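You operate a simulated robot arm through the tools that you are given. There is no shell and no other tool. Be economical: measure what you need, move in short steps, check, and stop when the job is done.

Carry out the task below with a simulated robot arm. There is one attempt and no reset: what you move stays moved.

TASK
The head says LOW SALT: break the crust in the tank with the rod.
Fine: lay the rod back where it lay and shut the lid.

It is judged by the outcome, as a careful person would: the job done as asked, and still so three seconds after it is handed in. It fails if anything else is knocked over, pushed out of place, dropped, spilled or broken. A push-on lid holds only when it is set on centred and level and pressed home; a screw cap is set on level and turned clockwise until tight.

THE ROBOT
A 7-joint arm with a two-finger parallel gripper, fixed in place. Base frame: the origin is at the foot of the arm, x ahead of it, y to its left, z up. Units: m, degrees, N and s.
With the tool pointing down near the work surface it reaches from about 0.34 to 0.78 m from the base axis. Its first joint turns from -166.0 to 166.0 degrees. Payload 3.91 kg.
Tool frame: the origin (TCP) lies between the finger pads and is the grasp point; the fingertips stand 0.03 m ahead of it; z points along the fingers, y is the line along which they close. The gripper opens to 0.11 m. The fingers are 0.02 m wide and 0.01 m thick; the gripper's body (0.048 by 0.112 m) begins 0.055 m behind the TCP.
Orientation is told as [roll, pitch, yaw] about the base's x, y, z axes, in that order, counted from this pose: with the fingers straight down and closing along the base's y, the tool's x points along the base's -x, its y along +y and its z along -z.

THE INTERFACE
- The arm moves only by the tool send_rows. Its argument "series" is a list of rows, each an object (a shift or turn left out is 0, a gripper value left out holds the last) with "hand": the finger opening in m, from 0 to 0.11; "linear": the shift along the base's x, y, z in units of 100 mm (1.0 is 100 mm), a list of three; "rot": the turn, a rotation vector about the base's x, y, z in units of 120 degrees (1.0 is 120 degrees), a list of three. In form: [{"hand": hand, "linear": [tx, ty, tz], "rot": [wx, wy, wz]}, ...]. A call has 1 to 8 rows; each row is the pose to reach, as a shift and turn from the pose commanded when the call began. A call with a number of a shift or a turn outside -1 to 1 is refused whole. Each row takes 0.2 s and may step no farther than 0.05 m and 8.6 degrees from the row before; otherwise, or with a gripper value out of range, the whole call is refused. A pose out of reach is approached as far as the arm can. The call stops where the force on the tool passes 50 N (or 10 N more than at its start, if that is more) or the arm is blocked; 0.2 s more then pass. Each finger travels about 0.153 m/s and halts on what it meets, pressing with about 25 N; the grip force reading is that of the motor and also rises with nothing between the fingers. The clock runs only during rows and for 0.2 s after the last one: add rows that repeat a pose to give the fingers time. The reply holds the time, the measured pose of the TCP, the force on the tool along the base axes, the opening and the grip force, in the units named above and with some noise.
- Cameras (640 x 400 px; columns grow to the right, rows downward): "scene" is fixed at [0.0505, -0.501, 1.477]; the picture's right is [0.63, -0.77, 0.00], its down [-0.30, -0.24, -0.92] and it looks along [0.72, 0.58, -0.38] (base axes); focal length 365 px, centre (320, 200). "wrist" rides on the gripper at [0.077, 0.007, -0.114] in the tool frame; the picture's right is [-0.09, 1.00, 0.00], its down [-0.80, -0.07, -0.59] and it looks along [-0.59, -0.05, 0.80] (tool axes); focal length 270 px, centre (320, 200). There is no depth. A picture from a camera that has moved, and an enlarged one, comes with that camera's place and axes in the base frame and with its lens.
- camera(camera): a new picture of that camera. No time passes.
- slide_trunk(by): slides the trunk up (or, below 0, down) by that many m; the arm rides with it, the base frame stays. It gives what a move gives, with no picture.
- enlarge(camera, box): a new picture of the part [left, top, right, bottom] of that camera's present view, enlarged. No time passes.
- job_done(): hands the job in; it is judged then, once.

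Work in short steps. Places have to be worked out from the pictures, the camera data and where the tool is seen: move nearer, look again, correct. Check each grasp and each placing, and mend what went wrong. You have 120 turns and 64 pictures in all, those below and enlarged ones among them. Open the gripper and draw the arm clear of the work before you hand the job in, unless the task says otherwise; then end with one line.

The tools are called after "Call:" as name(argument=value, ...) on one line, values as JSON. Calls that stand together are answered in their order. send_rows: Moves the arm, as the interface text tells. Its arguments: {"type":"object","properties":{"series":{"type":"array","items":{"type":"object","properties":{"hand":{"type":"number"},"linear":{"type":"array","items":{"type":"number"}},"rot":{"type":"array","items":{"type":"number"}}}}}},"required":["series"]} The other tools are called the same way: slide_trunk (by) slides the trunk up or down; camera (camera) takes a picture; enlarge (camera, box) takes an enlarged picture of a part of a camera's view; job_done () hands the job in.

At the start:

```text
clock: 0.0
tool_pos: [0.4102, 0.0319, 1.3805]
orientation: [0.1, -0.1, 0.0]
force: [0.4, 0.0, -0.5]
grip_width: 0.11
grip_force: 0.1
trunk travel left (down, up): [-0.575, 0.035]
```

scene: 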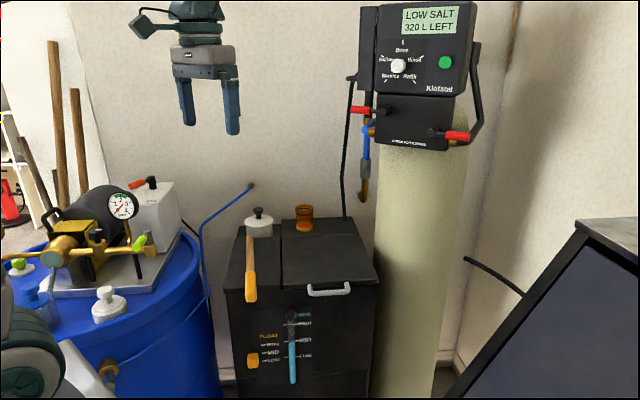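
wrist: 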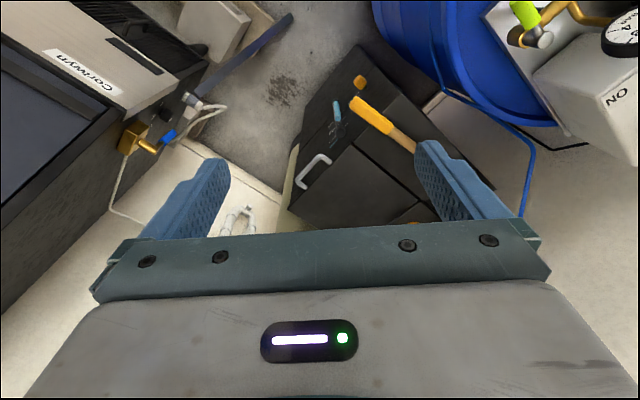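

The brine tank is the black box, with a yellow-handled rod on its top and a handled lid. I enlarge the views to work out the geometry.

Call:
enlarge(camera="scene", box=[210, 180, 400, 400])

Call:
enlarge(camera="wrist", box=[180, 40, 500, 240])

Call:
enlarge(camera="scene", box=[340, 0, 500, 160])

```text
1.82 times, centred on (305, 290) of scene
camera zoom: at [0.0505, -0.501, 1.477], right [0.63, -0.77, 0.0], down [-0.3, -0.24, -0.92], along [0.72, 0.58, -0.38], focal length 664 px, centre (347, 36)
```

zoom: 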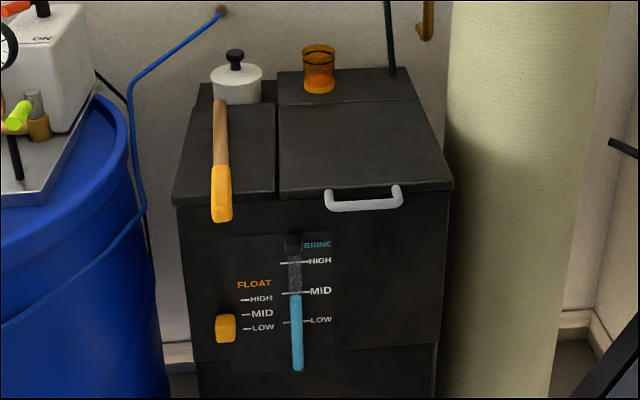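

```text
2.00 times, centred on (340, 140) of wrist
camera zoom: at [0.3327, 0.0401, 1.4956], right [0.09, 1.0, 0.0], down [0.8, -0.07, 0.59], along [0.59, -0.05, -0.8], focal length 541 px, centre (280, 320)
```

zoom: 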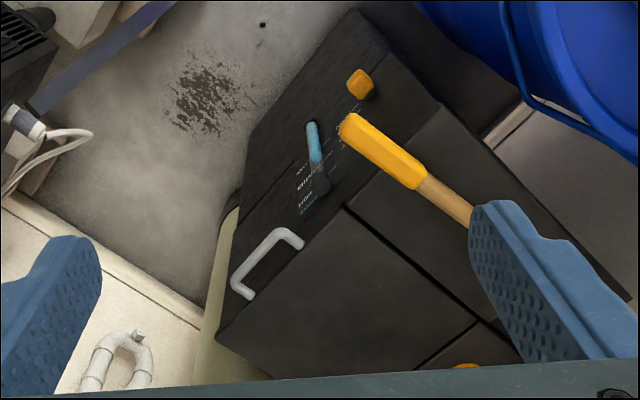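

```text
2.50 times, centred on (420, 80) of scene
camera zoom: at [0.0505, -0.501, 1.477], right [0.63, -0.77, 0.0], down [-0.3, -0.24, -0.92], along [0.72, 0.58, -0.38], focal length 913 px, centre (70, 500)
```

zoom: 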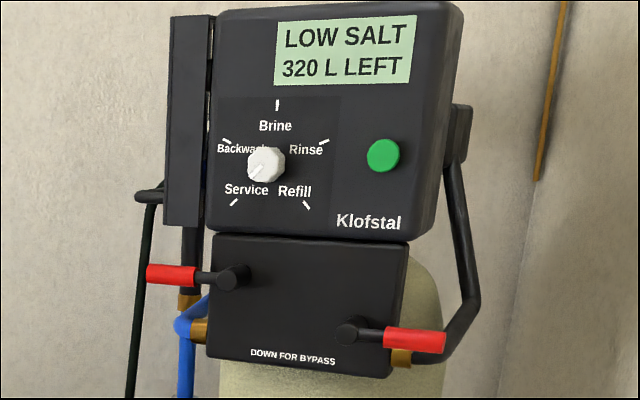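

The tank top is at z≈0.9 and turned by about 45°. Its hinged lid is front right, the rod lies on the left strip, and a cup stands on the rear strip. I turn the tool 44° to face the tank squarely and look again.

Call:
send_rows(series=[{"linear": [0.05, 0.02, -0.2], "rot": [0, 0, 0.061]}, {"linear": [0.1, 0.04, -0.4], "rot": [0, 0, 0.122]}, {"linear": [0.15, 0.06, -0.6], "rot": [0, 0, 0.183]}, {"linear": [0.2, 0.08, -0.8], "rot": [0, 0, 0.244]}, {"linear": [0.25, 0.1, -1.0], "rot": [0, 0, 0.305]}, {"linear": [0.3, 0.1, -1.0], "rot": [0, 0, 0.367]}])

Call:
camera(camera="wrist")

```text
clock: 1.4
tool_pos: [0.44, 0.0427, 1.2802]
orientation: [0.1, 0.0, 44.2]
force: [-0.1, -0.3, -0.9]
grip_width: 0.1101
grip_force: 0.1
trunk travel left (down, up): [-0.575, 0.035]
```

```text
58 pictures are left
camera wrist: at [0.3793, -0.0048, 1.3955], right [-0.63, 0.78, 0.0], down [0.62, 0.51, 0.59], along [0.46, 0.38, -0.8], focal length 270 px, centre (320, 200)
```

wrist: 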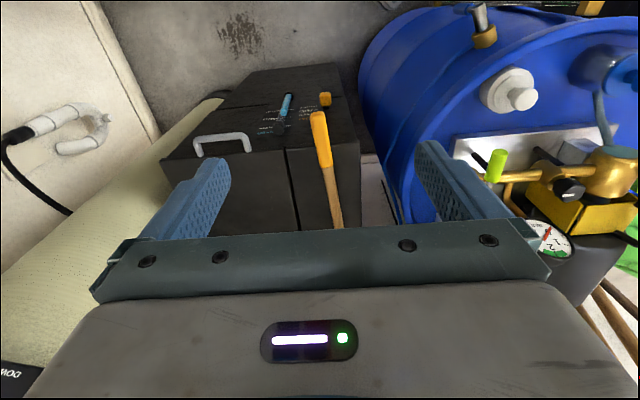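

The picture top points back toward the robot, so I move forward about 0.2 m to bring the tank's top into view.

Call:
send_rows(series=[{"linear": [0.3, 0.3, 0.0]}, {"linear": [0.6, 0.6, 0.0]}, {"linear": [0.9, 0.9, 0.0]}, {"linear": [1.0, 1.0, 0.0]}])

Call:
camera(camera="wrist")

```text
clock: 2.4
tool_pos: [0.5422, 0.1447, 1.2802]
orientation: [0.0, 0.0, 44.0]
force: [-0.3, -0.1, -0.3]
grip_width: 0.1099
grip_force: 0.1
trunk travel left (down, up): [-0.575, 0.035]
```

```text
57 pictures are left
camera wrist: at [0.4803, 0.0971, 1.3968], right [-0.63, 0.78, 0.0], down [0.62, 0.51, 0.59], along [0.46, 0.37, -0.8], focal length 270 px, centre (320, 200)
```

wrist: 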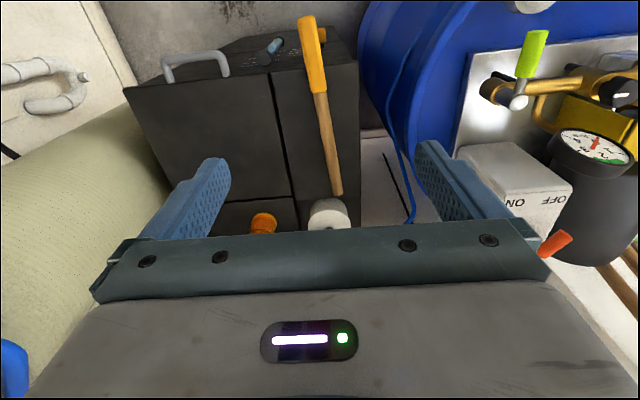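

Call:
enlarge(camera="wrist", box=[120, 0, 440, 240])

```text
1.67 times, centred on (280, 120) of wrist
camera zoom: at [0.4803, 0.0971, 1.3968], right [-0.63, 0.78, 0.0], down [0.62, 0.51, 0.59], along [0.46, 0.37, -0.8], focal length 450 px, centre (387, 333)
```

zoom: 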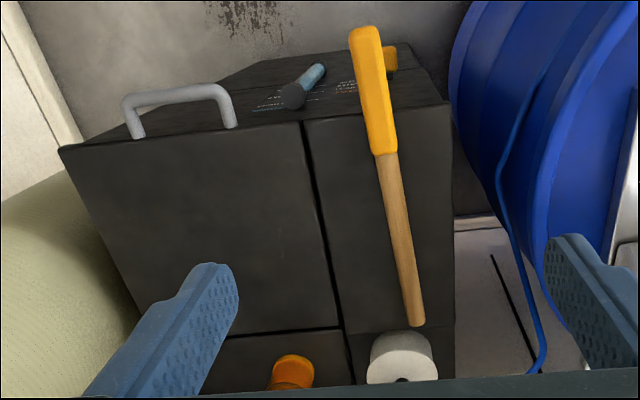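

The rod's front end overhangs the tank front by about 6 cm. The lid handle bar is near (0.681, -0.026, 0.888), and the lid hinges along its rear edge. I tilt the gripper to horizontal, pointing into the tank, and move it out in front of the handle.

Call:
send_rows(series=[{"linear": [-0.1, -0.3, 0.0], "rot": [0.049, -0.05, 0]}, {"linear": [-0.2, -0.6, 0.0], "rot": [0.098, -0.1, 0]}, {"linear": [-0.3, -0.9, 0.0], "rot": [0.147, -0.15, 0]}, {"linear": [-0.4, -1.0, -0.2], "rot": [0.196, -0.2, 0]}, {"linear": [-0.5, -1.0, -0.4], "rot": [0.245, -0.25, 0]}, {"linear": [-0.5, -1.0, -0.6], "rot": [0.294, -0.3, 0]}])

```text
clock: 3.8
tool_pos: [0.4908, 0.0426, 1.2191]
orientation: [0.4, -50.4, 43.6]
force: [0.3, 0.0, 0.0]
grip_width: 0.1101
grip_force: 0.1
trunk travel left (down, up): [-0.575, 0.035]
```

The tilt is working as intended. I finish it to horizontal while descending.

Call:
send_rows(series=[{"linear": [0.0, -0.25, -0.2], "rot": [0.049, -0.05, 0]}, {"linear": [0.0, -0.5, -0.4], "rot": [0.098, -0.1, 0]}, {"linear": [0.0, -0.75, -0.6], "rot": [0.147, -0.15, 0]}, {"linear": [0.0, -1.0, -0.8], "rot": [0.196, -0.2, 0]}, {"linear": [0.0, -1.0, -1.0], "rot": [0.231, -0.2355, 0]}, {"linear": [0.0, -1.0, -1.0], "rot": [0.231, -0.2355, 0]}])

Call:
camera(camera="scene")

Call:
camera(camera="wrist")

```text
clock: 5.2
tool_pos: [0.4895, -0.0565, 1.118]
orientation: [103.4, -89.6, -59.2]
force: [-0.8, -0.5, 0.0]
grip_width: 0.11
grip_force: 0.1
trunk travel left (down, up): [-0.575, 0.035]
```

```text
55 pictures are left
```

scene: 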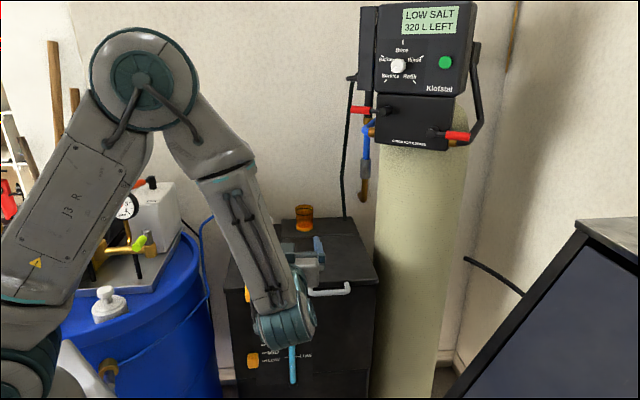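

```text
54 pictures are left
camera wrist: at [0.4022, -0.1297, 1.0432], right [-0.7, 0.71, 0.09], down [-0.37, -0.47, 0.8], along [0.61, 0.52, 0.59], focal length 270 px, centre (320, 200)
```

wrist: 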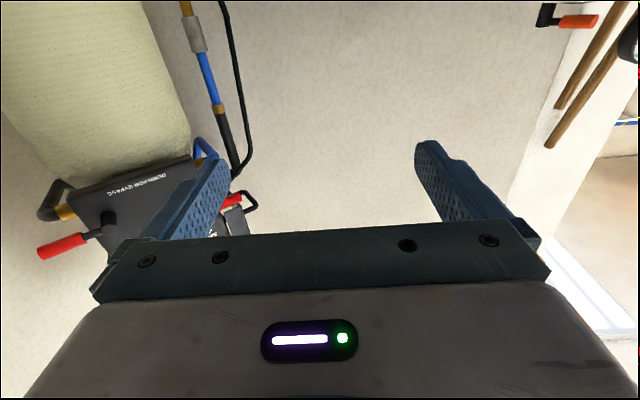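

The horizontal pose is reached. Next I roll the gripper 90° about its axis so the fingers close vertically around the handle bar.

Call:
send_rows(series=[{"linear": [0.1, -0.05, 0], "rot": [0.05, 0.049, 0]}, {"linear": [0.2, -0.1, 0], "rot": [0.1, 0.098, 0]}, {"linear": [0.3, -0.2, 0], "rot": [0.15, 0.147, 0]}, {"linear": [0.4, -0.3, 0], "rot": [0.2, 0.196, 0]}, {"linear": [0.5, -0.4, 0], "rot": [0.25, 0.245, 0]}, {"linear": [0.5, -0.5, 0], "rot": [0.3, 0.294, 0]}])

Call:
send_rows(series=[{"linear": [0, 0, -0.3], "rot": [0.05, 0.049, 0]}, {"linear": [0, 0, -0.6], "rot": [0.1, 0.098, 0]}, {"linear": [0, 0, -0.9], "rot": [0.15, 0.147, 0]}, {"linear": [0, 0, -1.0], "rot": [0.2, 0.196, 0]}, {"linear": [0, 0, -1.0], "rot": [0.2355, 0.231, 0]}, {"linear": [0, 0, -1.0], "rot": [0.2355, 0.231, 0]}])

Call:
camera(camera="wrist")

Call:
camera(camera="scene")

```text
clock: 6.6
tool_pos: [0.5398, -0.1073, 1.1188]
orientation: [90.0, -39.1, -45.5]
force: [0.3, 0.0, 0.7]
grip_width: 0.1102
grip_force: 0.1
trunk travel left (down, up): [-0.575, 0.035]
```

```text
clock: 8.0
tool_pos: [0.5415, -0.108, 1.019]
orientation: [90.0, 0.5, -45.5]
force: [0.3, -0.3, 0.1]
grip_width: 0.1102
grip_force: 0.1
trunk travel left (down, up): [-0.575, 0.035]
```

```text
53 pictures are left
camera wrist: at [0.4049, -0.1314, 1.0279], right [0.07, -0.07, 1.0], down [0.14, -0.99, -0.08], along [0.99, 0.14, -0.06], focal length 270 px, centre (320, 200)
```

wrist: 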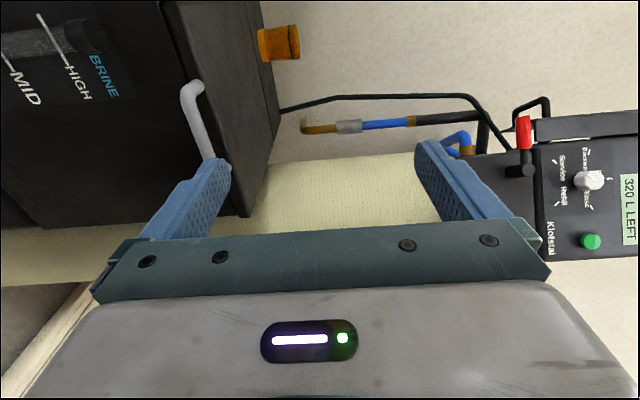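

```text
52 pictures are left
```

scene: 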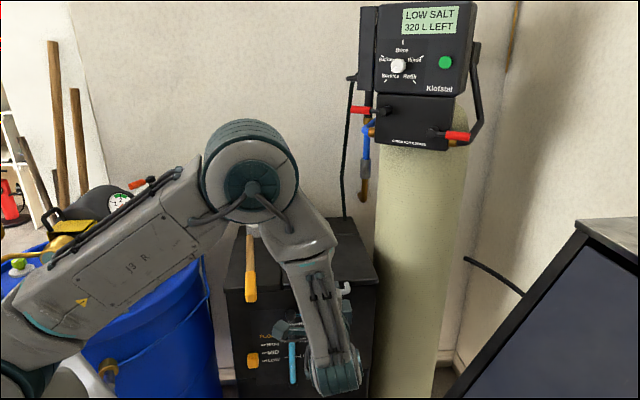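

The bar is visible at about z≈0.895. I move in so the TCP stands about 8 cm short of it, with the fingers straddling its height, and check again.

Call:
send_rows(series=[{"linear": [0, 0, -0.4]}, {"linear": [0, 0, -0.8]}, {"linear": [0.1, 0.0, -1.0]}, {"linear": [0.4, 0.1, -1.0]}, {"linear": [0.7, 0.2, -1.0]}, {"linear": [0.82, 0.26, -1.0]}])

Call:
send_rows(series=[{"linear": [0, 0, -0.24]}, {"linear": [0, 0, -0.24]}])

Call:
camera(camera="wrist")

Call:
enlarge(camera="scene", box=[220, 200, 420, 400])

```text
clock: 9.4
tool_pos: [0.6231, -0.0799, 0.922]
orientation: [90.0, 0.3, -45.6]
force: [-1.5, 0.1, 0.0]
grip_width: 0.1099
grip_force: 0.1
trunk travel left (down, up): [-0.575, 0.035]
```

```text
clock: 10.0
tool_pos: [0.6211, -0.0805, 0.8978]
orientation: [90.1, 0.4, -45.6]
force: [0.7, 0.4, -0.3]
grip_width: 0.1099
grip_force: 0.0
trunk travel left (down, up): [-0.575, 0.035]
```

```text
51 pictures are left
camera wrist: at [0.485, -0.1039, 0.906], right [0.07, -0.07, 1.0], down [0.14, -0.99, -0.08], along [0.99, 0.14, -0.06], focal length 270 px, centre (320, 200)
```

wrist: 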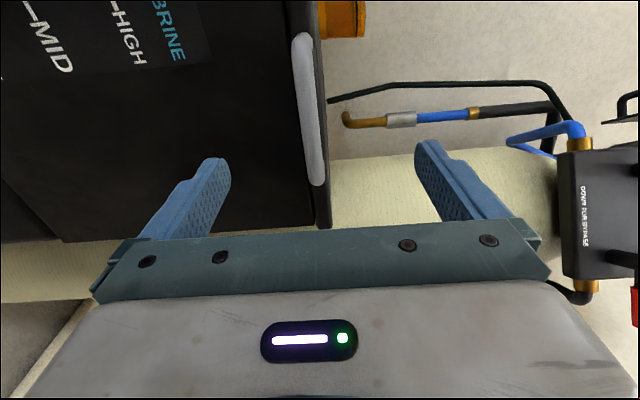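

```text
2.00 times, centred on (320, 300) of scene
camera zoom: at [0.0505, -0.501, 1.477], right [0.63, -0.77, 0.0], down [-0.3, -0.24, -0.92], along [0.72, 0.58, -0.38], focal length 730 px, centre (320, 0)
```

zoom: 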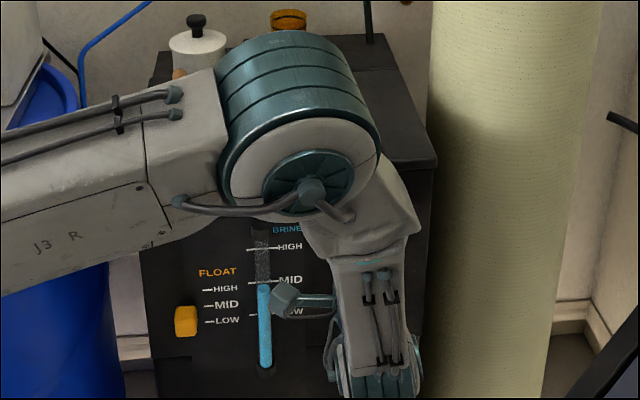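

The bar is centred near (0.673, -0.02, 0.891), about 8 cm ahead. I advance 7 cm, then close.

Call:
send_rows(series=[{"linear": [0.1, 0.13, -0.07]}, {"linear": [0.25, 0.3, -0.07]}, {"linear": [0.45, 0.54, -0.07]}, {"linear": [0.45, 0.54, -0.07]}])

Call:
camera(camera="wrist")

```text
clock: 11.0
tool_pos: [0.6683, -0.0289, 0.8891]
orientation: [90.0, 0.4, -45.6]
force: [-0.1, 0.0, -0.2]
grip_width: 0.11
grip_force: 0.1
trunk travel left (down, up): [-0.575, 0.035]
```

```text
49 pictures are left
camera wrist: at [0.5313, -0.053, 0.8973], right [0.07, -0.07, 1.0], down [0.14, -0.99, -0.08], along [0.99, 0.14, -0.06], focal length 270 px, centre (320, 200)
```

wrist: 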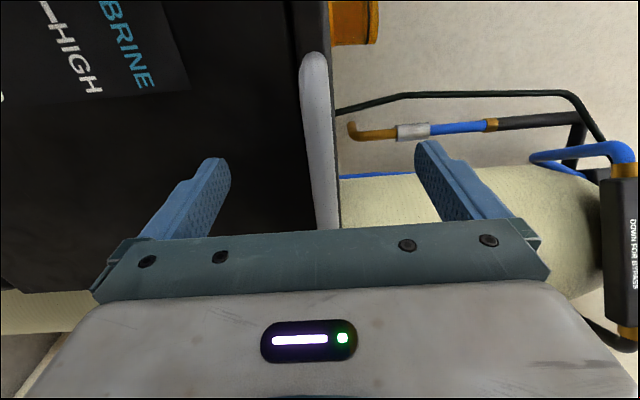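

The bar sits between the fingers. I close the gripper.

Call:
send_rows(series=[{"hand": 0.05}, {"hand": 0.03}, {"hand": 0.0}, {"hand": 0.0}])

Call:
camera(camera="wrist")

```text
clock: 12.0
tool_pos: [0.6673, -0.0277, 0.891]
orientation: [90.1, 0.2, -45.6]
force: [2.3, 0.1, 8.8]
grip_width: 0.0136
grip_force: 44.9
trunk travel left (down, up): [-0.575, 0.035]
```

```text
48 pictures are left
camera wrist: at [0.5313, -0.0531, 0.8983], right [0.06, -0.07, 1.0], down [0.14, -0.99, -0.08], along [0.99, 0.14, -0.05], focal length 270 px, centre (320, 200)
```

wrist: 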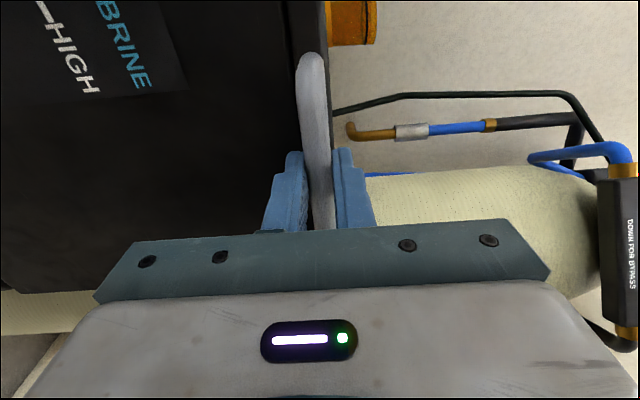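

The bar is gripped (13.6 mm). I begin the opening arc with a radius of about 0.30 m, in small steps.

Call:
send_rows(series=[{"linear": [0.005, 0.005, 0.209]}, {"linear": [0.021, 0.02, 0.418]}, {"linear": [0.047, 0.046, 0.624]}, {"linear": [0.083, 0.081, 0.827]}, {"linear": [0.116, 0.114, 0.977]}])

Call:
camera(camera="scene")

```text
clock: 13.2
tool_pos: [0.6791, -0.0172, 0.9884]
orientation: [90.1, 0.5, -45.7]
force: [-8.5, -6.7, 1.7]
grip_width: 0.0134
grip_force: 45.1
trunk travel left (down, up): [-0.575, 0.035]
```

```text
47 pictures are left
```

scene: 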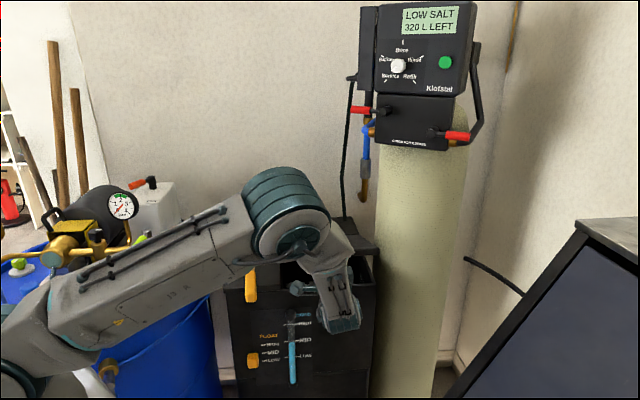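

The lid is rising. A backward push of about 11 N suggests the radius is slightly larger than I assumed, so I continue with a little less forward travel.

Call:
send_rows(series=[{"linear": [0.036, 0.035, 0.21]}, {"linear": [0.093, 0.091, 0.38]}, {"linear": [0.157, 0.154, 0.55]}, {"linear": [0.228, 0.224, 0.71]}, {"linear": [0.314, 0.308, 0.89]}])

Call:
camera(camera="wrist")

```text
clock: 14.4
tool_pos: [0.7116, 0.015, 1.0761]
orientation: [90.0, 0.4, -45.4]
force: [2.1, -2.1, -1.2]
grip_width: 0.0133
grip_force: 45.0
trunk travel left (down, up): [-0.575, 0.035]
```

```text
46 pictures are left
camera wrist: at [0.5749, -0.0094, 1.0841], right [0.07, -0.07, 1.0], down [0.14, -0.99, -0.08], along [0.99, 0.14, -0.06], focal length 270 px, centre (320, 200)
```

wrist: 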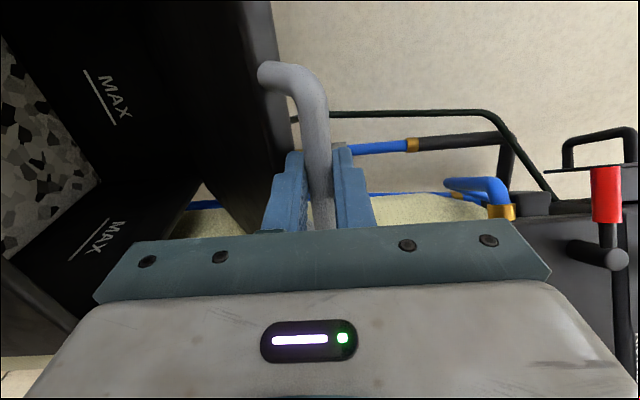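

The lid is at about 37° and the force is low. I can see into the tank. I continue to about 62°.

Call:
send_rows(series=[{"linear": [0.123, 0.12, 0.208]}, {"linear": [0.258, 0.253, 0.401]}, {"linear": [0.405, 0.397, 0.577]}, {"linear": [0.563, 0.552, 0.734]}, {"linear": [0.729, 0.715, 0.871]}])

Call:
camera(camera="scene")

Call:
camera(camera="wrist")

```text
clock: 15.6
tool_pos: [0.7828, 0.0873, 1.1618]
orientation: [89.8, 0.5, -45.4]
force: [4.5, 4.0, -9.3]
grip_width: 0.014
grip_force: 45.1
trunk travel left (down, up): [-0.575, 0.035]
```

```text
45 pictures are left
```

scene: 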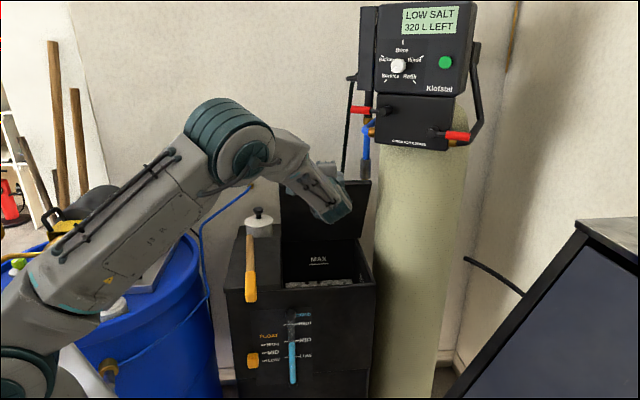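

```text
44 pictures are left
camera wrist: at [0.6475, 0.0633, 1.171], right [0.07, -0.07, 1.0], down [0.14, -0.99, -0.07], along [0.99, 0.14, -0.06], focal length 270 px, centre (320, 200)
```

wrist: 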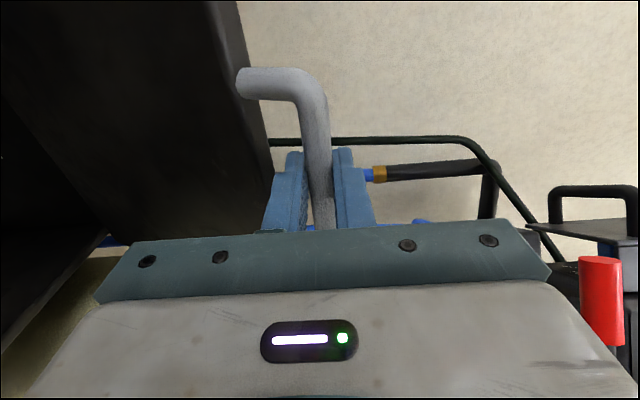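

About 62° open. I continue toward vertical.

Call:
send_rows(series=[{"linear": [0.171, 0.167, 0.09]}, {"linear": [0.349, 0.342, 0.18]}, {"linear": [0.532, 0.522, 0.25]}, {"linear": [0.719, 0.705, 0.3]}, {"linear": [0.907, 0.89, 0.325]}])

Call:
camera(camera="scene")

Call:
camera(camera="wrist")

```text
clock: 16.8
tool_pos: [0.8742, 0.1766, 1.1941]
orientation: [89.8, 0.4, -45.4]
force: [-1.1, 4.3, -7.5]
grip_width: 0.0137
grip_force: 45.1
trunk travel left (down, up): [-0.575, 0.035]
```

```text
43 pictures are left
```

scene: 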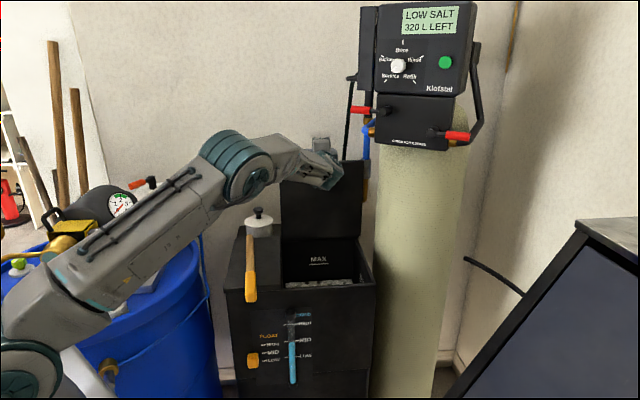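

```text
42 pictures are left
camera wrist: at [0.7371, 0.1525, 1.2022], right [0.07, -0.07, 1.0], down [0.14, -0.99, -0.07], along [0.99, 0.14, -0.06], focal length 270 px, centre (320, 200)
```

wrist: 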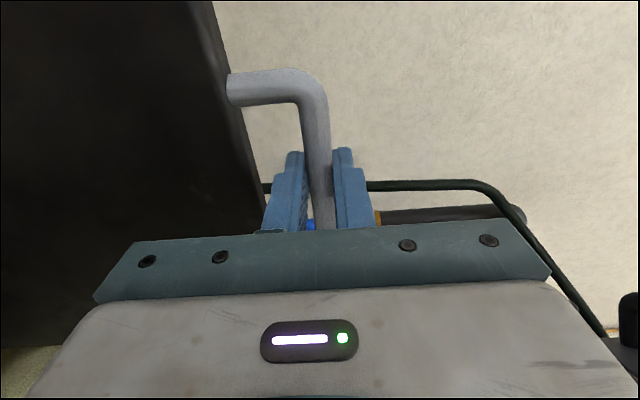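

Near vertical. I go slowly over centre to about 100°, watching the force.

Call:
send_rows(series=[{"linear": [0.095, 0.093, 0.0]}, {"linear": [0.19, 0.186, 0.0]}, {"linear": [0.285, 0.28, -0.01]}, {"linear": [0.38, 0.372, -0.02]}, {"linear": [0.47, 0.46, -0.035]}])

Call:
camera(camera="scene")

```text
clock: 18.0
tool_pos: [0.9201, 0.2147, 1.1902]
orientation: [89.9, 0.6, -45.8]
force: [-24.5, -17.8, -15.0]
grip_width: 0.0139
grip_force: 45.1
trunk travel left (down, up): [-0.575, 0.035]
```

```text
41 pictures are left
```

scene: 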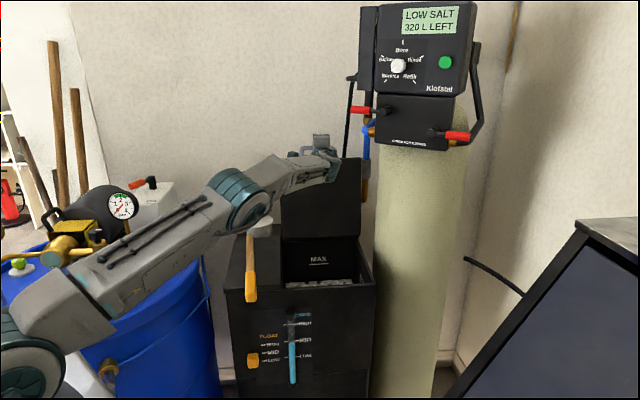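

A stop was reached: about 30 N pushing back with the lid just past vertical. I ease back slightly, open the fingers a little and see whether the lid stays.

Call:
send_rows(series=[{"linear": [-0.06, -0.06, 0.0]}, {"linear": [-0.06, -0.06, 0.0]}])

Call:
send_rows(series=[{"hand": 0.03}, {"hand": 0.03}, {"hand": 0.03}])

Call:
camera(camera="wrist")

```text
clock: 18.6
tool_pos: [0.917, 0.2114, 1.1914]
orientation: [90.0, 0.5, -45.8]
force: [13.4, -11.5, -3.3]
grip_width: 0.0136
grip_force: 44.9
trunk travel left (down, up): [-0.575, 0.035]
```

```text
clock: 19.4
tool_pos: [0.9141, 0.2147, 1.1922]
orientation: [90.0, 0.4, -45.6]
force: [-0.3, 0.5, 0.0]
grip_width: 0.0299
grip_force: 0.0
trunk travel left (down, up): [-0.575, 0.035]
```

```text
40 pictures are left
camera wrist: at [0.7787, 0.1905, 1.1996], right [0.07, -0.07, 1.0], down [0.14, -0.99, -0.08], along [0.99, 0.14, -0.06], focal length 270 px, centre (320, 200)
```

wrist: 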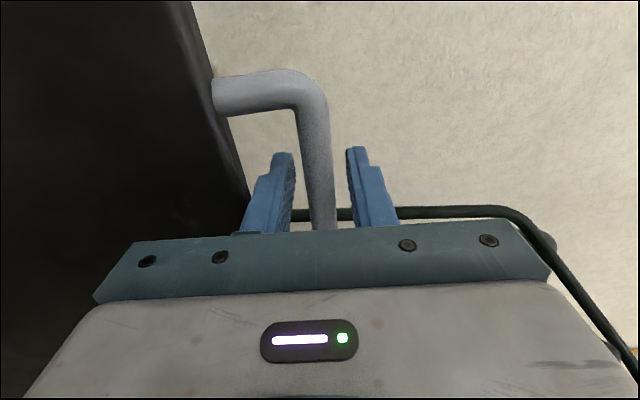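

The lid stands free of the fingers. I draw straight back slowly.

Call:
send_rows(series=[{"linear": [-0.1, -0.1, 0.0]}, {"linear": [-0.3, -0.3, 0.0]}, {"linear": [-0.55, -0.54, 0.0]}, {"linear": [-0.8, -0.79, 0.0]}, {"linear": [-1.0, -0.99, 0.0]}])

Call:
camera(camera="scene")

Call:
camera(camera="wrist")

```text
clock: 20.6
tool_pos: [0.8148, 0.1148, 1.1921]
orientation: [90.0, 0.5, -45.6]
force: [-0.2, -0.3, 0.1]
grip_width: 0.0301
grip_force: 0.0
trunk travel left (down, up): [-0.575, 0.035]
```

```text
39 pictures are left
```

scene: 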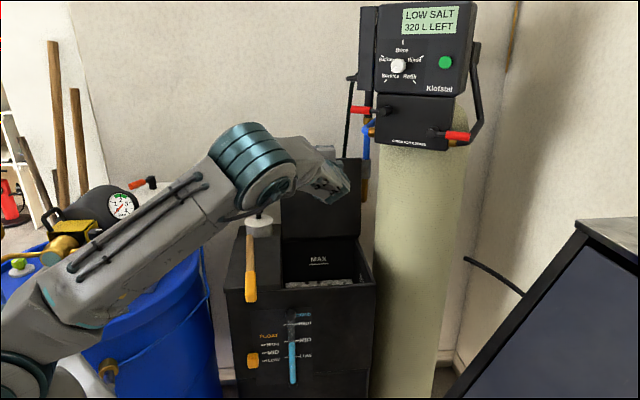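

```text
38 pictures are left
camera wrist: at [0.6789, 0.0915, 1.2003], right [0.07, -0.07, 1.0], down [0.14, -0.99, -0.08], along [0.99, 0.14, -0.06], focal length 270 px, centre (320, 200)
```

wrist: 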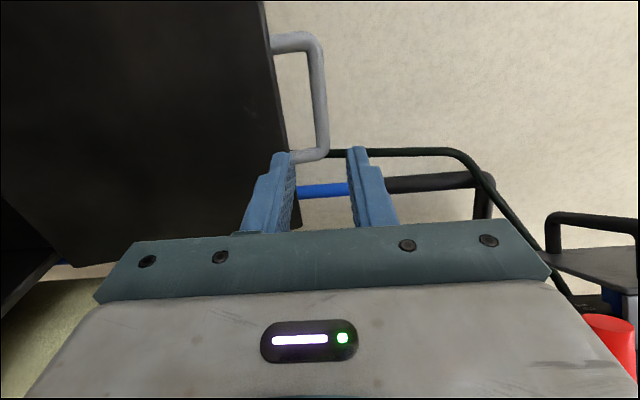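

The lid stays open. Next I retreat and roll a further 90° so the wrist camera is above the gripper, which suits an in-line grasp of the rod's overhanging handle.

Call:
send_rows(series=[{"linear": [-0.3, -0.2, 0.0]}, {"linear": [-0.6, -0.4, 0.0]}, {"linear": [-0.9, -0.6, 0.0], "rot": [0.05, 0.049, 0]}, {"linear": [-1.0, -0.8, 0.0], "rot": [0.1, 0.098, 0]}, {"linear": [-1.0, -1.0, 0.0], "rot": [0.15, 0.147, 0]}, {"linear": [-1.0, -1.0, 0.0], "rot": [0.2, 0.196, 0]}, {"linear": [-1.0, -1.0, 0.0], "rot": [0.25, 0.245, 0]}])

Call:
send_rows(series=[{"linear": [-0.4, 0.0, 0.0], "rot": [0.05, 0.049, 0]}, {"linear": [-0.8, 0.0, 0.0], "rot": [0.1, 0.098, 0]}, {"linear": [-1.0, 0.0, 0.0], "rot": [0.15, 0.147, 0]}, {"linear": [-1.0, 0.0, 0.0], "rot": [0.2, 0.196, 0]}, {"linear": [-1.0, 0.0, 0.0], "rot": [0.25, 0.245, 0]}, {"linear": [-1.0, 0.0, 0.0], "rot": [0.2855, 0.28, 0]}])

Call:
camera(camera="wrist")

```text
clock: 22.2
tool_pos: [0.7171, 0.0153, 1.1909]
orientation: [90.0, 42.5, -45.6]
force: [0.8, 0.0, 0.0]
grip_width: 0.0298
grip_force: 0.0
trunk travel left (down, up): [-0.575, 0.035]
```

```text
clock: 23.6
tool_pos: [0.6162, 0.016, 1.1927]
orientation: [-89.1, 89.5, 135.4]
force: [0.1, -0.1, 0.2]
grip_width: 0.0303
grip_force: 0.1
trunk travel left (down, up): [-0.575, 0.035]
```

```text
37 pictures are left
camera wrist: at [0.5392, -0.0679, 1.2702], right [0.7, -0.71, -0.1], down [-0.48, -0.36, -0.8], along [0.53, 0.6, -0.59], focal length 270 px, centre (320, 200)
```

wrist: 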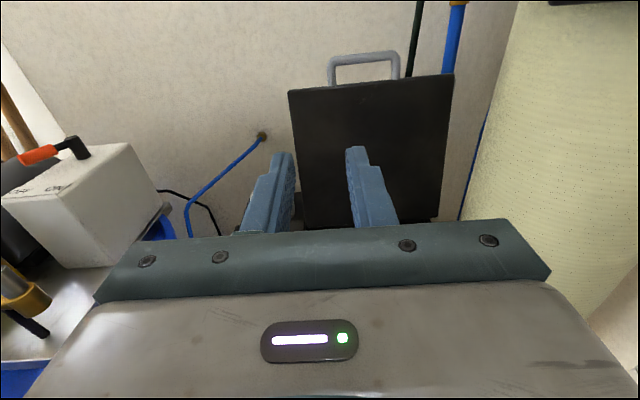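

The camera is now on top. I back up to in front of the rod's handle, turn about 4° to match the rod's direction, and look.

Call:
send_rows(series=[{"hand": 0.08, "linear": [-0.4, 0, 0], "rot": [0, 0, 0.018]}, {"linear": [-0.8, 0, 0], "rot": [0, 0, 0.036]}, {"linear": [-1.0, -0.1, -0.3], "rot": [0, 0, 0.036]}, {"linear": [-1.0, -0.1, -0.6], "rot": [0, 0, 0.036]}])

Call:
send_rows(series=[{"linear": [-0.4, 0, 0]}, {"linear": [-0.85, 0, 0]}, {"linear": [-0.95, 0, -0.4]}, {"linear": [-0.95, 0, -0.8]}, {"linear": [-0.95, 0, -0.8]}])

Call:
camera(camera="wrist")

```text
clock: 24.6
tool_pos: [0.5158, 0.0061, 1.1332]
orientation: [-89.3, 89.5, 139.5]
force: [-0.4, 0.3, 0.1]
grip_width: 0.0799
grip_force: 0.1
trunk travel left (down, up): [-0.575, 0.035]
```

```text
clock: 25.8
tool_pos: [0.4226, 0.0076, 1.0496]
orientation: [-96.6, 89.8, 132.4]
force: [0.7, -0.3, 0.1]
grip_width: 0.0802
grip_force: 0.1
out of reach, approached as far as the arm can: row 2, 3
trunk travel left (down, up): [-0.575, 0.035]
```

```text
36 pictures are left
camera wrist: at [0.3514, -0.0837, 1.1278], right [0.75, -0.65, -0.09], down [-0.45, -0.4, -0.8], along [0.49, 0.64, -0.59], focal length 270 px, centre (320, 200)
```

wrist: 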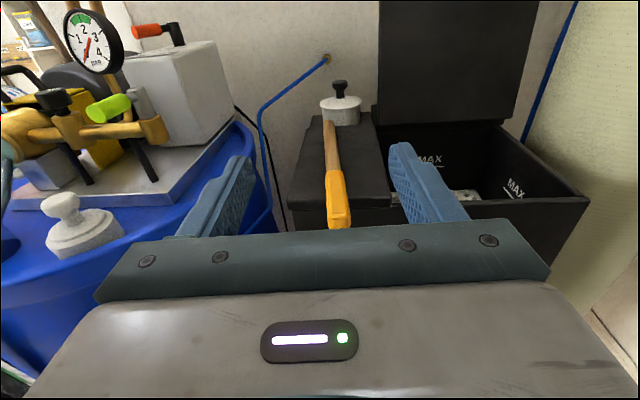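

The rod's axis is 1 cm to the right of the gripper's line, its heading matches at 48.7°, and the handle end is about 13 cm ahead. I shift sideways and descend to the rod's height, still short of it.

Call:
send_rows(series=[{"linear": [0.15, 0.02, -0.35]}, {"linear": [0.22, 0.1, -0.7]}, {"linear": [0.34, 0.235, -1.0]}, {"linear": [0.34, 0.235, -1.0]}])

Call:
send_rows(series=[{"linear": [0, 0, -0.33]}, {"linear": [0, 0, -0.33]}])

Call:
camera(camera="wrist")

Call:
camera(camera="scene")

```text
clock: 26.8
tool_pos: [0.4566, 0.0262, 0.9493]
orientation: [-89.1, 89.6, 139.7]
force: [-0.5, -0.5, 0.4]
grip_width: 0.0801
grip_force: 0.0
trunk travel left (down, up): [-0.575, 0.035]
```

```text
clock: 27.4
tool_pos: [0.4561, 0.0286, 0.9154]
orientation: [-92.1, 89.7, 136.7]
force: [0.4, 1.2, -0.6]
grip_width: 0.0803
grip_force: 0.2
trunk travel left (down, up): [-0.575, 0.035]
```

```text
35 pictures are left
camera wrist: at [0.3854, -0.0612, 0.9935], right [0.75, -0.66, -0.09], down [-0.45, -0.4, -0.8], along [0.49, 0.64, -0.59], focal length 270 px, centre (320, 200)
```

wrist: 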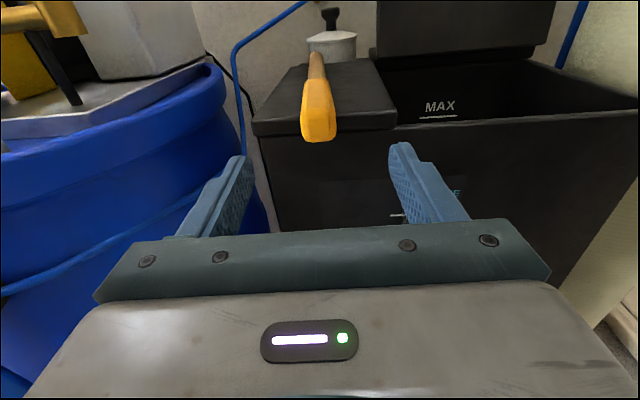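

```text
34 pictures are left
```

scene: 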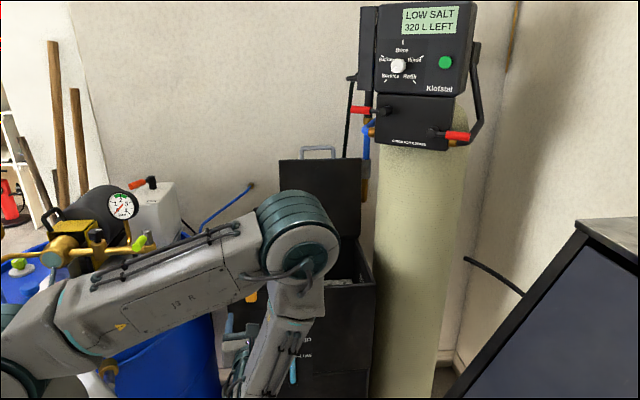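

Height and alignment are good, with the handle end about 10 cm ahead and its axis at z≈0.914. I advance 12 cm with the fingers open.

Call:
send_rows(series=[{"linear": [0.2, 0.24, 0.0]}, {"linear": [0.4, 0.48, 0.0]}, {"linear": [0.6, 0.7, 0.0]}, {"linear": [0.78, 0.915, 0.0]}, {"linear": [0.78, 0.915, 0.0]}])

Call:
camera(camera="wrist")

```text
clock: 28.6
tool_pos: [0.5337, 0.123, 0.9142]
orientation: [-87.0, 89.6, 141.8]
force: [0.0, -0.2, -0.6]
grip_width: 0.0796
grip_force: 0.0
trunk travel left (down, up): [-0.575, 0.035]
```

```text
33 pictures are left
camera wrist: at [0.4624, 0.0333, 0.9931], right [0.75, -0.66, -0.09], down [-0.45, -0.4, -0.8], along [0.49, 0.64, -0.59], focal length 270 px, centre (320, 200)
```

wrist: 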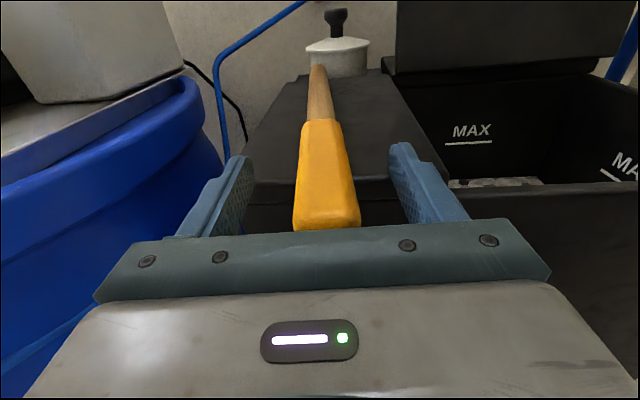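

The handle lies centred between the fingers. I advance 1 cm more and close.

Call:
send_rows(series=[{"linear": [0.066, 0.075, 0.005]}, {"linear": [0.066, 0.075, 0.005]}, {"hand": 0.04, "linear": [0.066, 0.075, 0.005]}, {"hand": 0.0, "linear": [0.066, 0.075, 0.005]}, {"hand": 0.0, "linear": [0.066, 0.075, 0.005]}, {"hand": 0.0, "linear": [0.066, 0.075, 0.005]}])

Call:
camera(camera="wrist")

```text
clock: 30.0
tool_pos: [0.5377, 0.1299, 0.9159]
orientation: [-89.5, 89.6, 139.3]
force: [0.8, 0.7, 0.4]
grip_width: 0.0279
grip_force: 25.0
trunk travel left (down, up): [-0.575, 0.035]
```

```text
32 pictures are left
camera wrist: at [0.4682, 0.0405, 0.9944], right [0.75, -0.66, -0.09], down [-0.45, -0.4, -0.8], along [0.49, 0.64, -0.59], focal length 270 px, centre (320, 200)
```

wrist: 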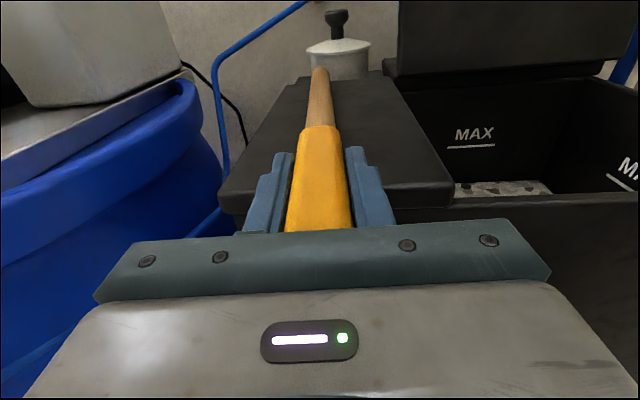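

The rod is gripped (27.9 mm). Its return pose is TCP (0.538, 0.130, 0.916). I lift it straight up.

Call:
send_rows(series=[{"linear": [0, 0, 0.1]}, {"linear": [0, 0, 0.25]}, {"linear": [0, 0, 0.45]}, {"linear": [0, 0, 0.65]}, {"linear": [0, 0, 0.85]}, {"linear": [0, 0, 1.0]}])

Call:
camera(camera="wrist")

```text
clock: 31.4
tool_pos: [0.5399, 0.1288, 1.0184]
orientation: [-84.6, 89.5, 144.1]
force: [-0.3, -0.1, 0.1]
grip_width: 0.0
grip_force: 24.7
trunk travel left (down, up): [-0.575, 0.035]
```

```text
31 pictures are left
camera wrist: at [0.4686, 0.0391, 1.0959], right [0.75, -0.66, -0.1], down [-0.45, -0.4, -0.8], along [0.49, 0.64, -0.59], focal length 270 px, centre (320, 200)
```

wrist: 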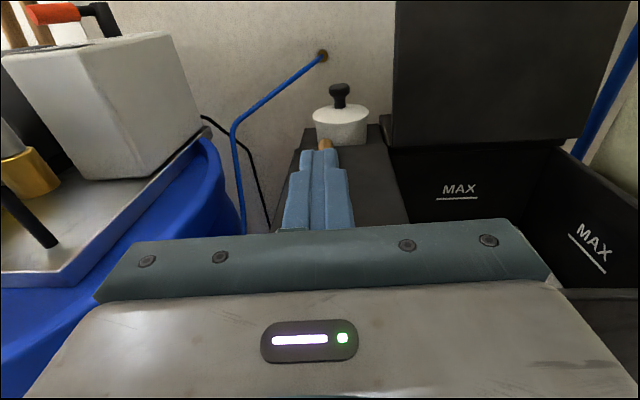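

The rod slipped out during the lift. I check where it lies now.

Call:
enlarge(camera="scene", box=[200, 180, 400, 340])

Call:
send_rows(series=[{"linear": [-0.2, -0.23, 0], "hand": 0.04}, {"linear": [-0.4, -0.45, 0], "hand": 0.08}, {"linear": [-0.6, -0.68, 0], "hand": 0.11}])

Call:
camera(camera="wrist")

```text
2.50 times, centred on (300, 260) of scene
camera zoom: at [0.0505, -0.501, 1.477], right [0.63, -0.77, 0.0], down [-0.3, -0.24, -0.92], along [0.72, 0.58, -0.38], focal length 913 px, centre (370, 50)
```

zoom: 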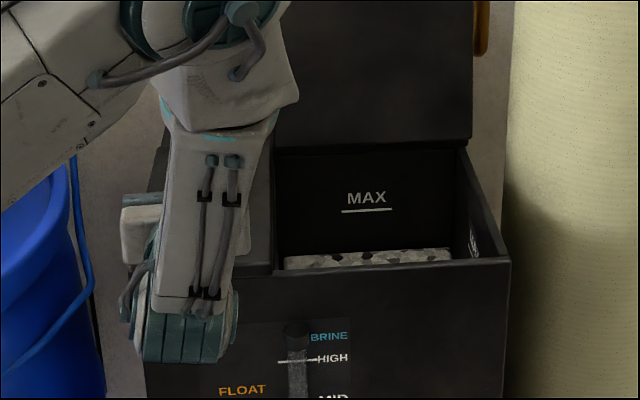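

```text
clock: 32.2
tool_pos: [0.4803, 0.0589, 1.0187]
orientation: [-91.0, 89.5, 137.9]
force: [0.4, 0.9, -1.0]
grip_width: 0.1101
grip_force: 0.0
trunk travel left (down, up): [-0.575, 0.035]
```

```text
29 pictures are left
camera wrist: at [0.4099, -0.0305, 1.0972], right [0.75, -0.66, -0.09], down [-0.45, -0.4, -0.8], along [0.49, 0.64, -0.59], focal length 270 px, centre (320, 200)
```

wrist: 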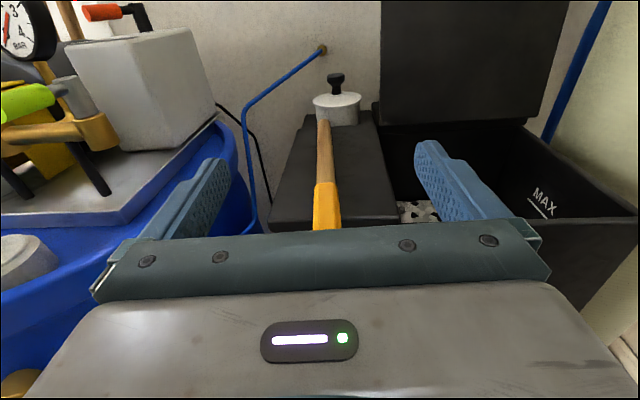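

The rod seems to have just dropped back nearly in place. I go down to its level behind the handle for a close look before regripping deeper.

Call:
send_rows(series=[{"linear": [-0.13, -0.15, -0.2]}, {"linear": [-0.16, -0.18, -0.5]}, {"linear": [-0.16, -0.18, -0.8]}, {"linear": [-0.16, -0.18, -1.0]}, {"linear": [-0.16, -0.18, -1.0]}])

Call:
enlarge(camera="wrist", box=[200, 0, 480, 240])

```text
clock: 33.4
tool_pos: [0.4624, 0.0423, 0.9177]
orientation: [-90.2, 89.7, 138.6]
force: [0.9, 0.5, 0.4]
grip_width: 0.11
grip_force: 0.1
trunk travel left (down, up): [-0.575, 0.035]
```

```text
1.67 times, centred on (340, 120) of wrist
camera zoom: at [0.3917, -0.0475, 0.9968], right [0.75, -0.66, -0.09], down [-0.45, -0.4, -0.8], along [0.49, 0.64, -0.59], focal length 450 px, centre (287, 333)
```

zoom: 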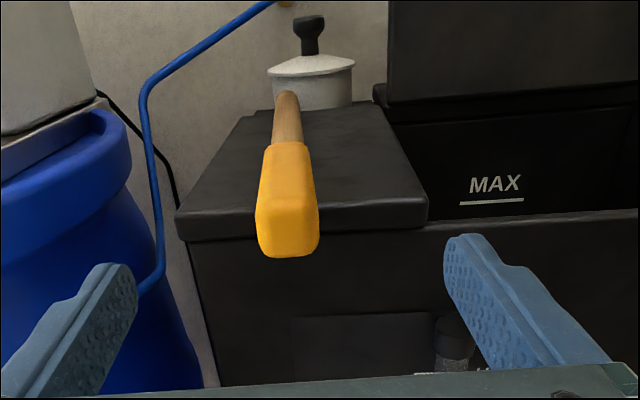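

The rod is essentially unmoved, with the butt at about (0.515, 0.104) and its axis at z≈0.912. I advance deeper, about 4.5 cm onto the handle and slightly lower, then grip.

Call:
send_rows(series=[{"linear": [0.2, 0.23, -0.04]}, {"linear": [0.4, 0.46, -0.04]}, {"linear": [0.6, 0.69, -0.04]}, {"linear": [0.83, 0.946, -0.04]}, {"linear": [0.83, 0.946, -0.04]}, {"hand": 0.04, "linear": [0.83, 0.946, -0.04]}, {"hand": 0.0, "linear": [0.83, 0.946, -0.04]}, {"hand": 0.0, "linear": [0.83, 0.946, -0.04]}])

Call:
send_rows(series=[{"linear": [0, 0, 0.05]}, {"linear": [0, 0, 0.1]}, {"linear": [0, 0, 0.2]}, {"linear": [0, 0, 0.2]}])

Call:
camera(camera="wrist")

```text
clock: 35.2
tool_pos: [0.5466, 0.1388, 0.9118]
orientation: [-87.0, 89.6, 141.8]
force: [0.2, 0.8, -0.6]
grip_width: 0.0277
grip_force: 25.1
trunk travel left (down, up): [-0.575, 0.035]
```

```text
clock: 36.2
tool_pos: [0.5463, 0.1377, 0.934]
orientation: [-87.4, 89.6, 141.3]
force: [0.4, 0.0, -1.0]
grip_width: 0.0277
grip_force: 25.0
trunk travel left (down, up): [-0.575, 0.035]
```

```text
27 pictures are left
camera wrist: at [0.4747, 0.0472, 1.0125], right [0.75, -0.66, -0.09], down [-0.45, -0.4, -0.8], along [0.49, 0.64, -0.59], focal length 270 px, centre (320, 200)
```

wrist: 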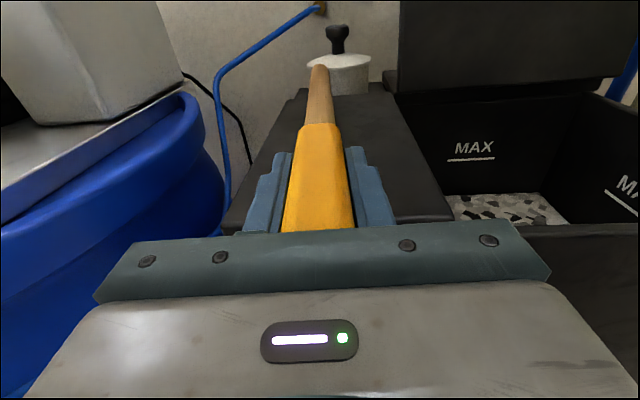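

The rod is following the gripper level, and its weight is about 1 N. I continue lifting slowly.

Call:
send_rows(series=[{"linear": [0, 0, 0.1]}, {"linear": [0, 0, 0.2]}, {"linear": [0, 0, 0.3]}, {"linear": [0, 0, 0.4]}, {"linear": [0, 0, 0.5]}, {"linear": [0, 0, 0.6]}, {"linear": [0, 0, 0.7]}, {"linear": [0, 0, 0.8]}])

Call:
camera(camera="wrist")

```text
clock: 38.0
tool_pos: [0.5441, 0.1361, 1.0162]
orientation: [-91.6, 89.5, 137.3]
force: [-0.4, 0.4, -1.5]
grip_width: 0.0278
grip_force: 25.2
trunk travel left (down, up): [-0.575, 0.035]
```

```text
26 pictures are left
camera wrist: at [0.4741, 0.0471, 1.0937], right [0.75, -0.66, -0.09], down [-0.45, -0.4, -0.8], along [0.49, 0.64, -0.59], focal length 270 px, centre (320, 200)
```

wrist: 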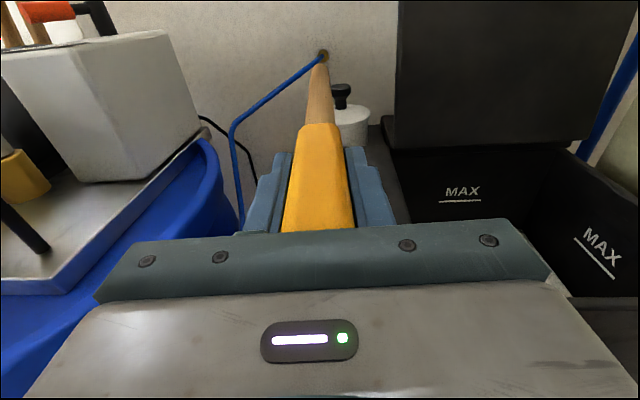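

Held firmly. I raise another 10 cm, then begin tilting the tip downward.

Call:
send_rows(series=[{"linear": [0, 0, 0.15]}, {"linear": [0, 0, 0.3]}, {"linear": [0, 0, 0.45]}, {"linear": [0, 0, 0.6]}, {"linear": [0, 0, 0.75]}, {"linear": [0, 0, 0.9]}, {"linear": [0, 0, 1.0]}])

Call:
send_rows(series=[{"linear": [0, 0, 0.1], "rot": [-0.0375, 0.033, 0]}, {"linear": [0, 0, 0.2], "rot": [-0.075, 0.066, 0]}, {"linear": [0, 0, 0.3], "rot": [-0.1125, 0.099, 0]}, {"linear": [0, 0, 0.4], "rot": [-0.15, 0.132, 0]}, {"linear": [0, 0, 0.5], "rot": [-0.1875, 0.165, 0]}, {"linear": [0, 0, 0.6], "rot": [-0.225, 0.198, 0]}, {"linear": [0, 0, 0.7], "rot": [-0.2625, 0.231, 0]}, {"linear": [0, 0, 0.8], "rot": [-0.3, 0.264, 0]}])

Call:
camera(camera="scene")

Call:
camera(camera="wrist")

```text
clock: 39.6
tool_pos: [0.5462, 0.1367, 1.1154]
orientation: [-88.8, 89.6, 140.1]
force: [0.0, 0.2, -0.7]
grip_width: 0.0277
grip_force: 24.9
trunk travel left (down, up): [-0.575, 0.035]
```

```text
clock: 41.4
tool_pos: [0.5465, 0.1377, 1.1974]
orientation: [-0.3, 42.1, -131.7]
force: [0.0, -0.3, -0.7]
grip_width: 0.0279
grip_force: 25.0
trunk travel left (down, up): [-0.575, 0.035]
```

```text
25 pictures are left
```

scene: 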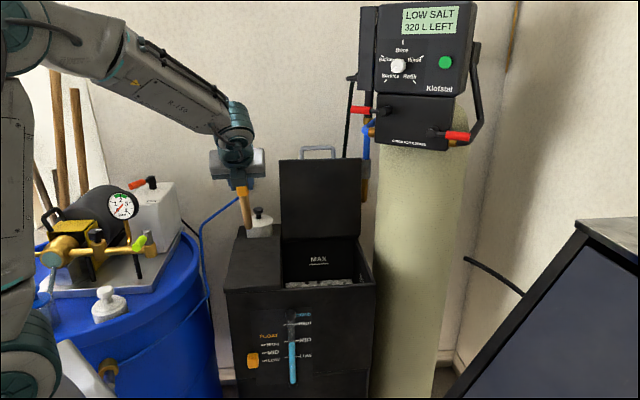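

```text
24 pictures are left
camera wrist: at [0.5385, 0.1192, 1.3345], right [0.7, -0.71, -0.06], down [-0.71, -0.7, -0.09], along [0.02, 0.11, -0.99], focal length 270 px, centre (320, 200)
```

wrist: 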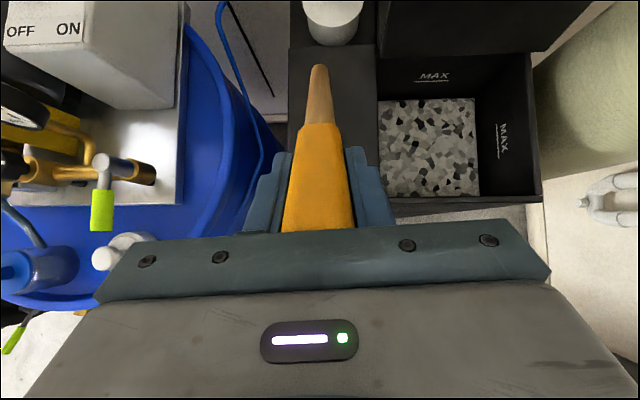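

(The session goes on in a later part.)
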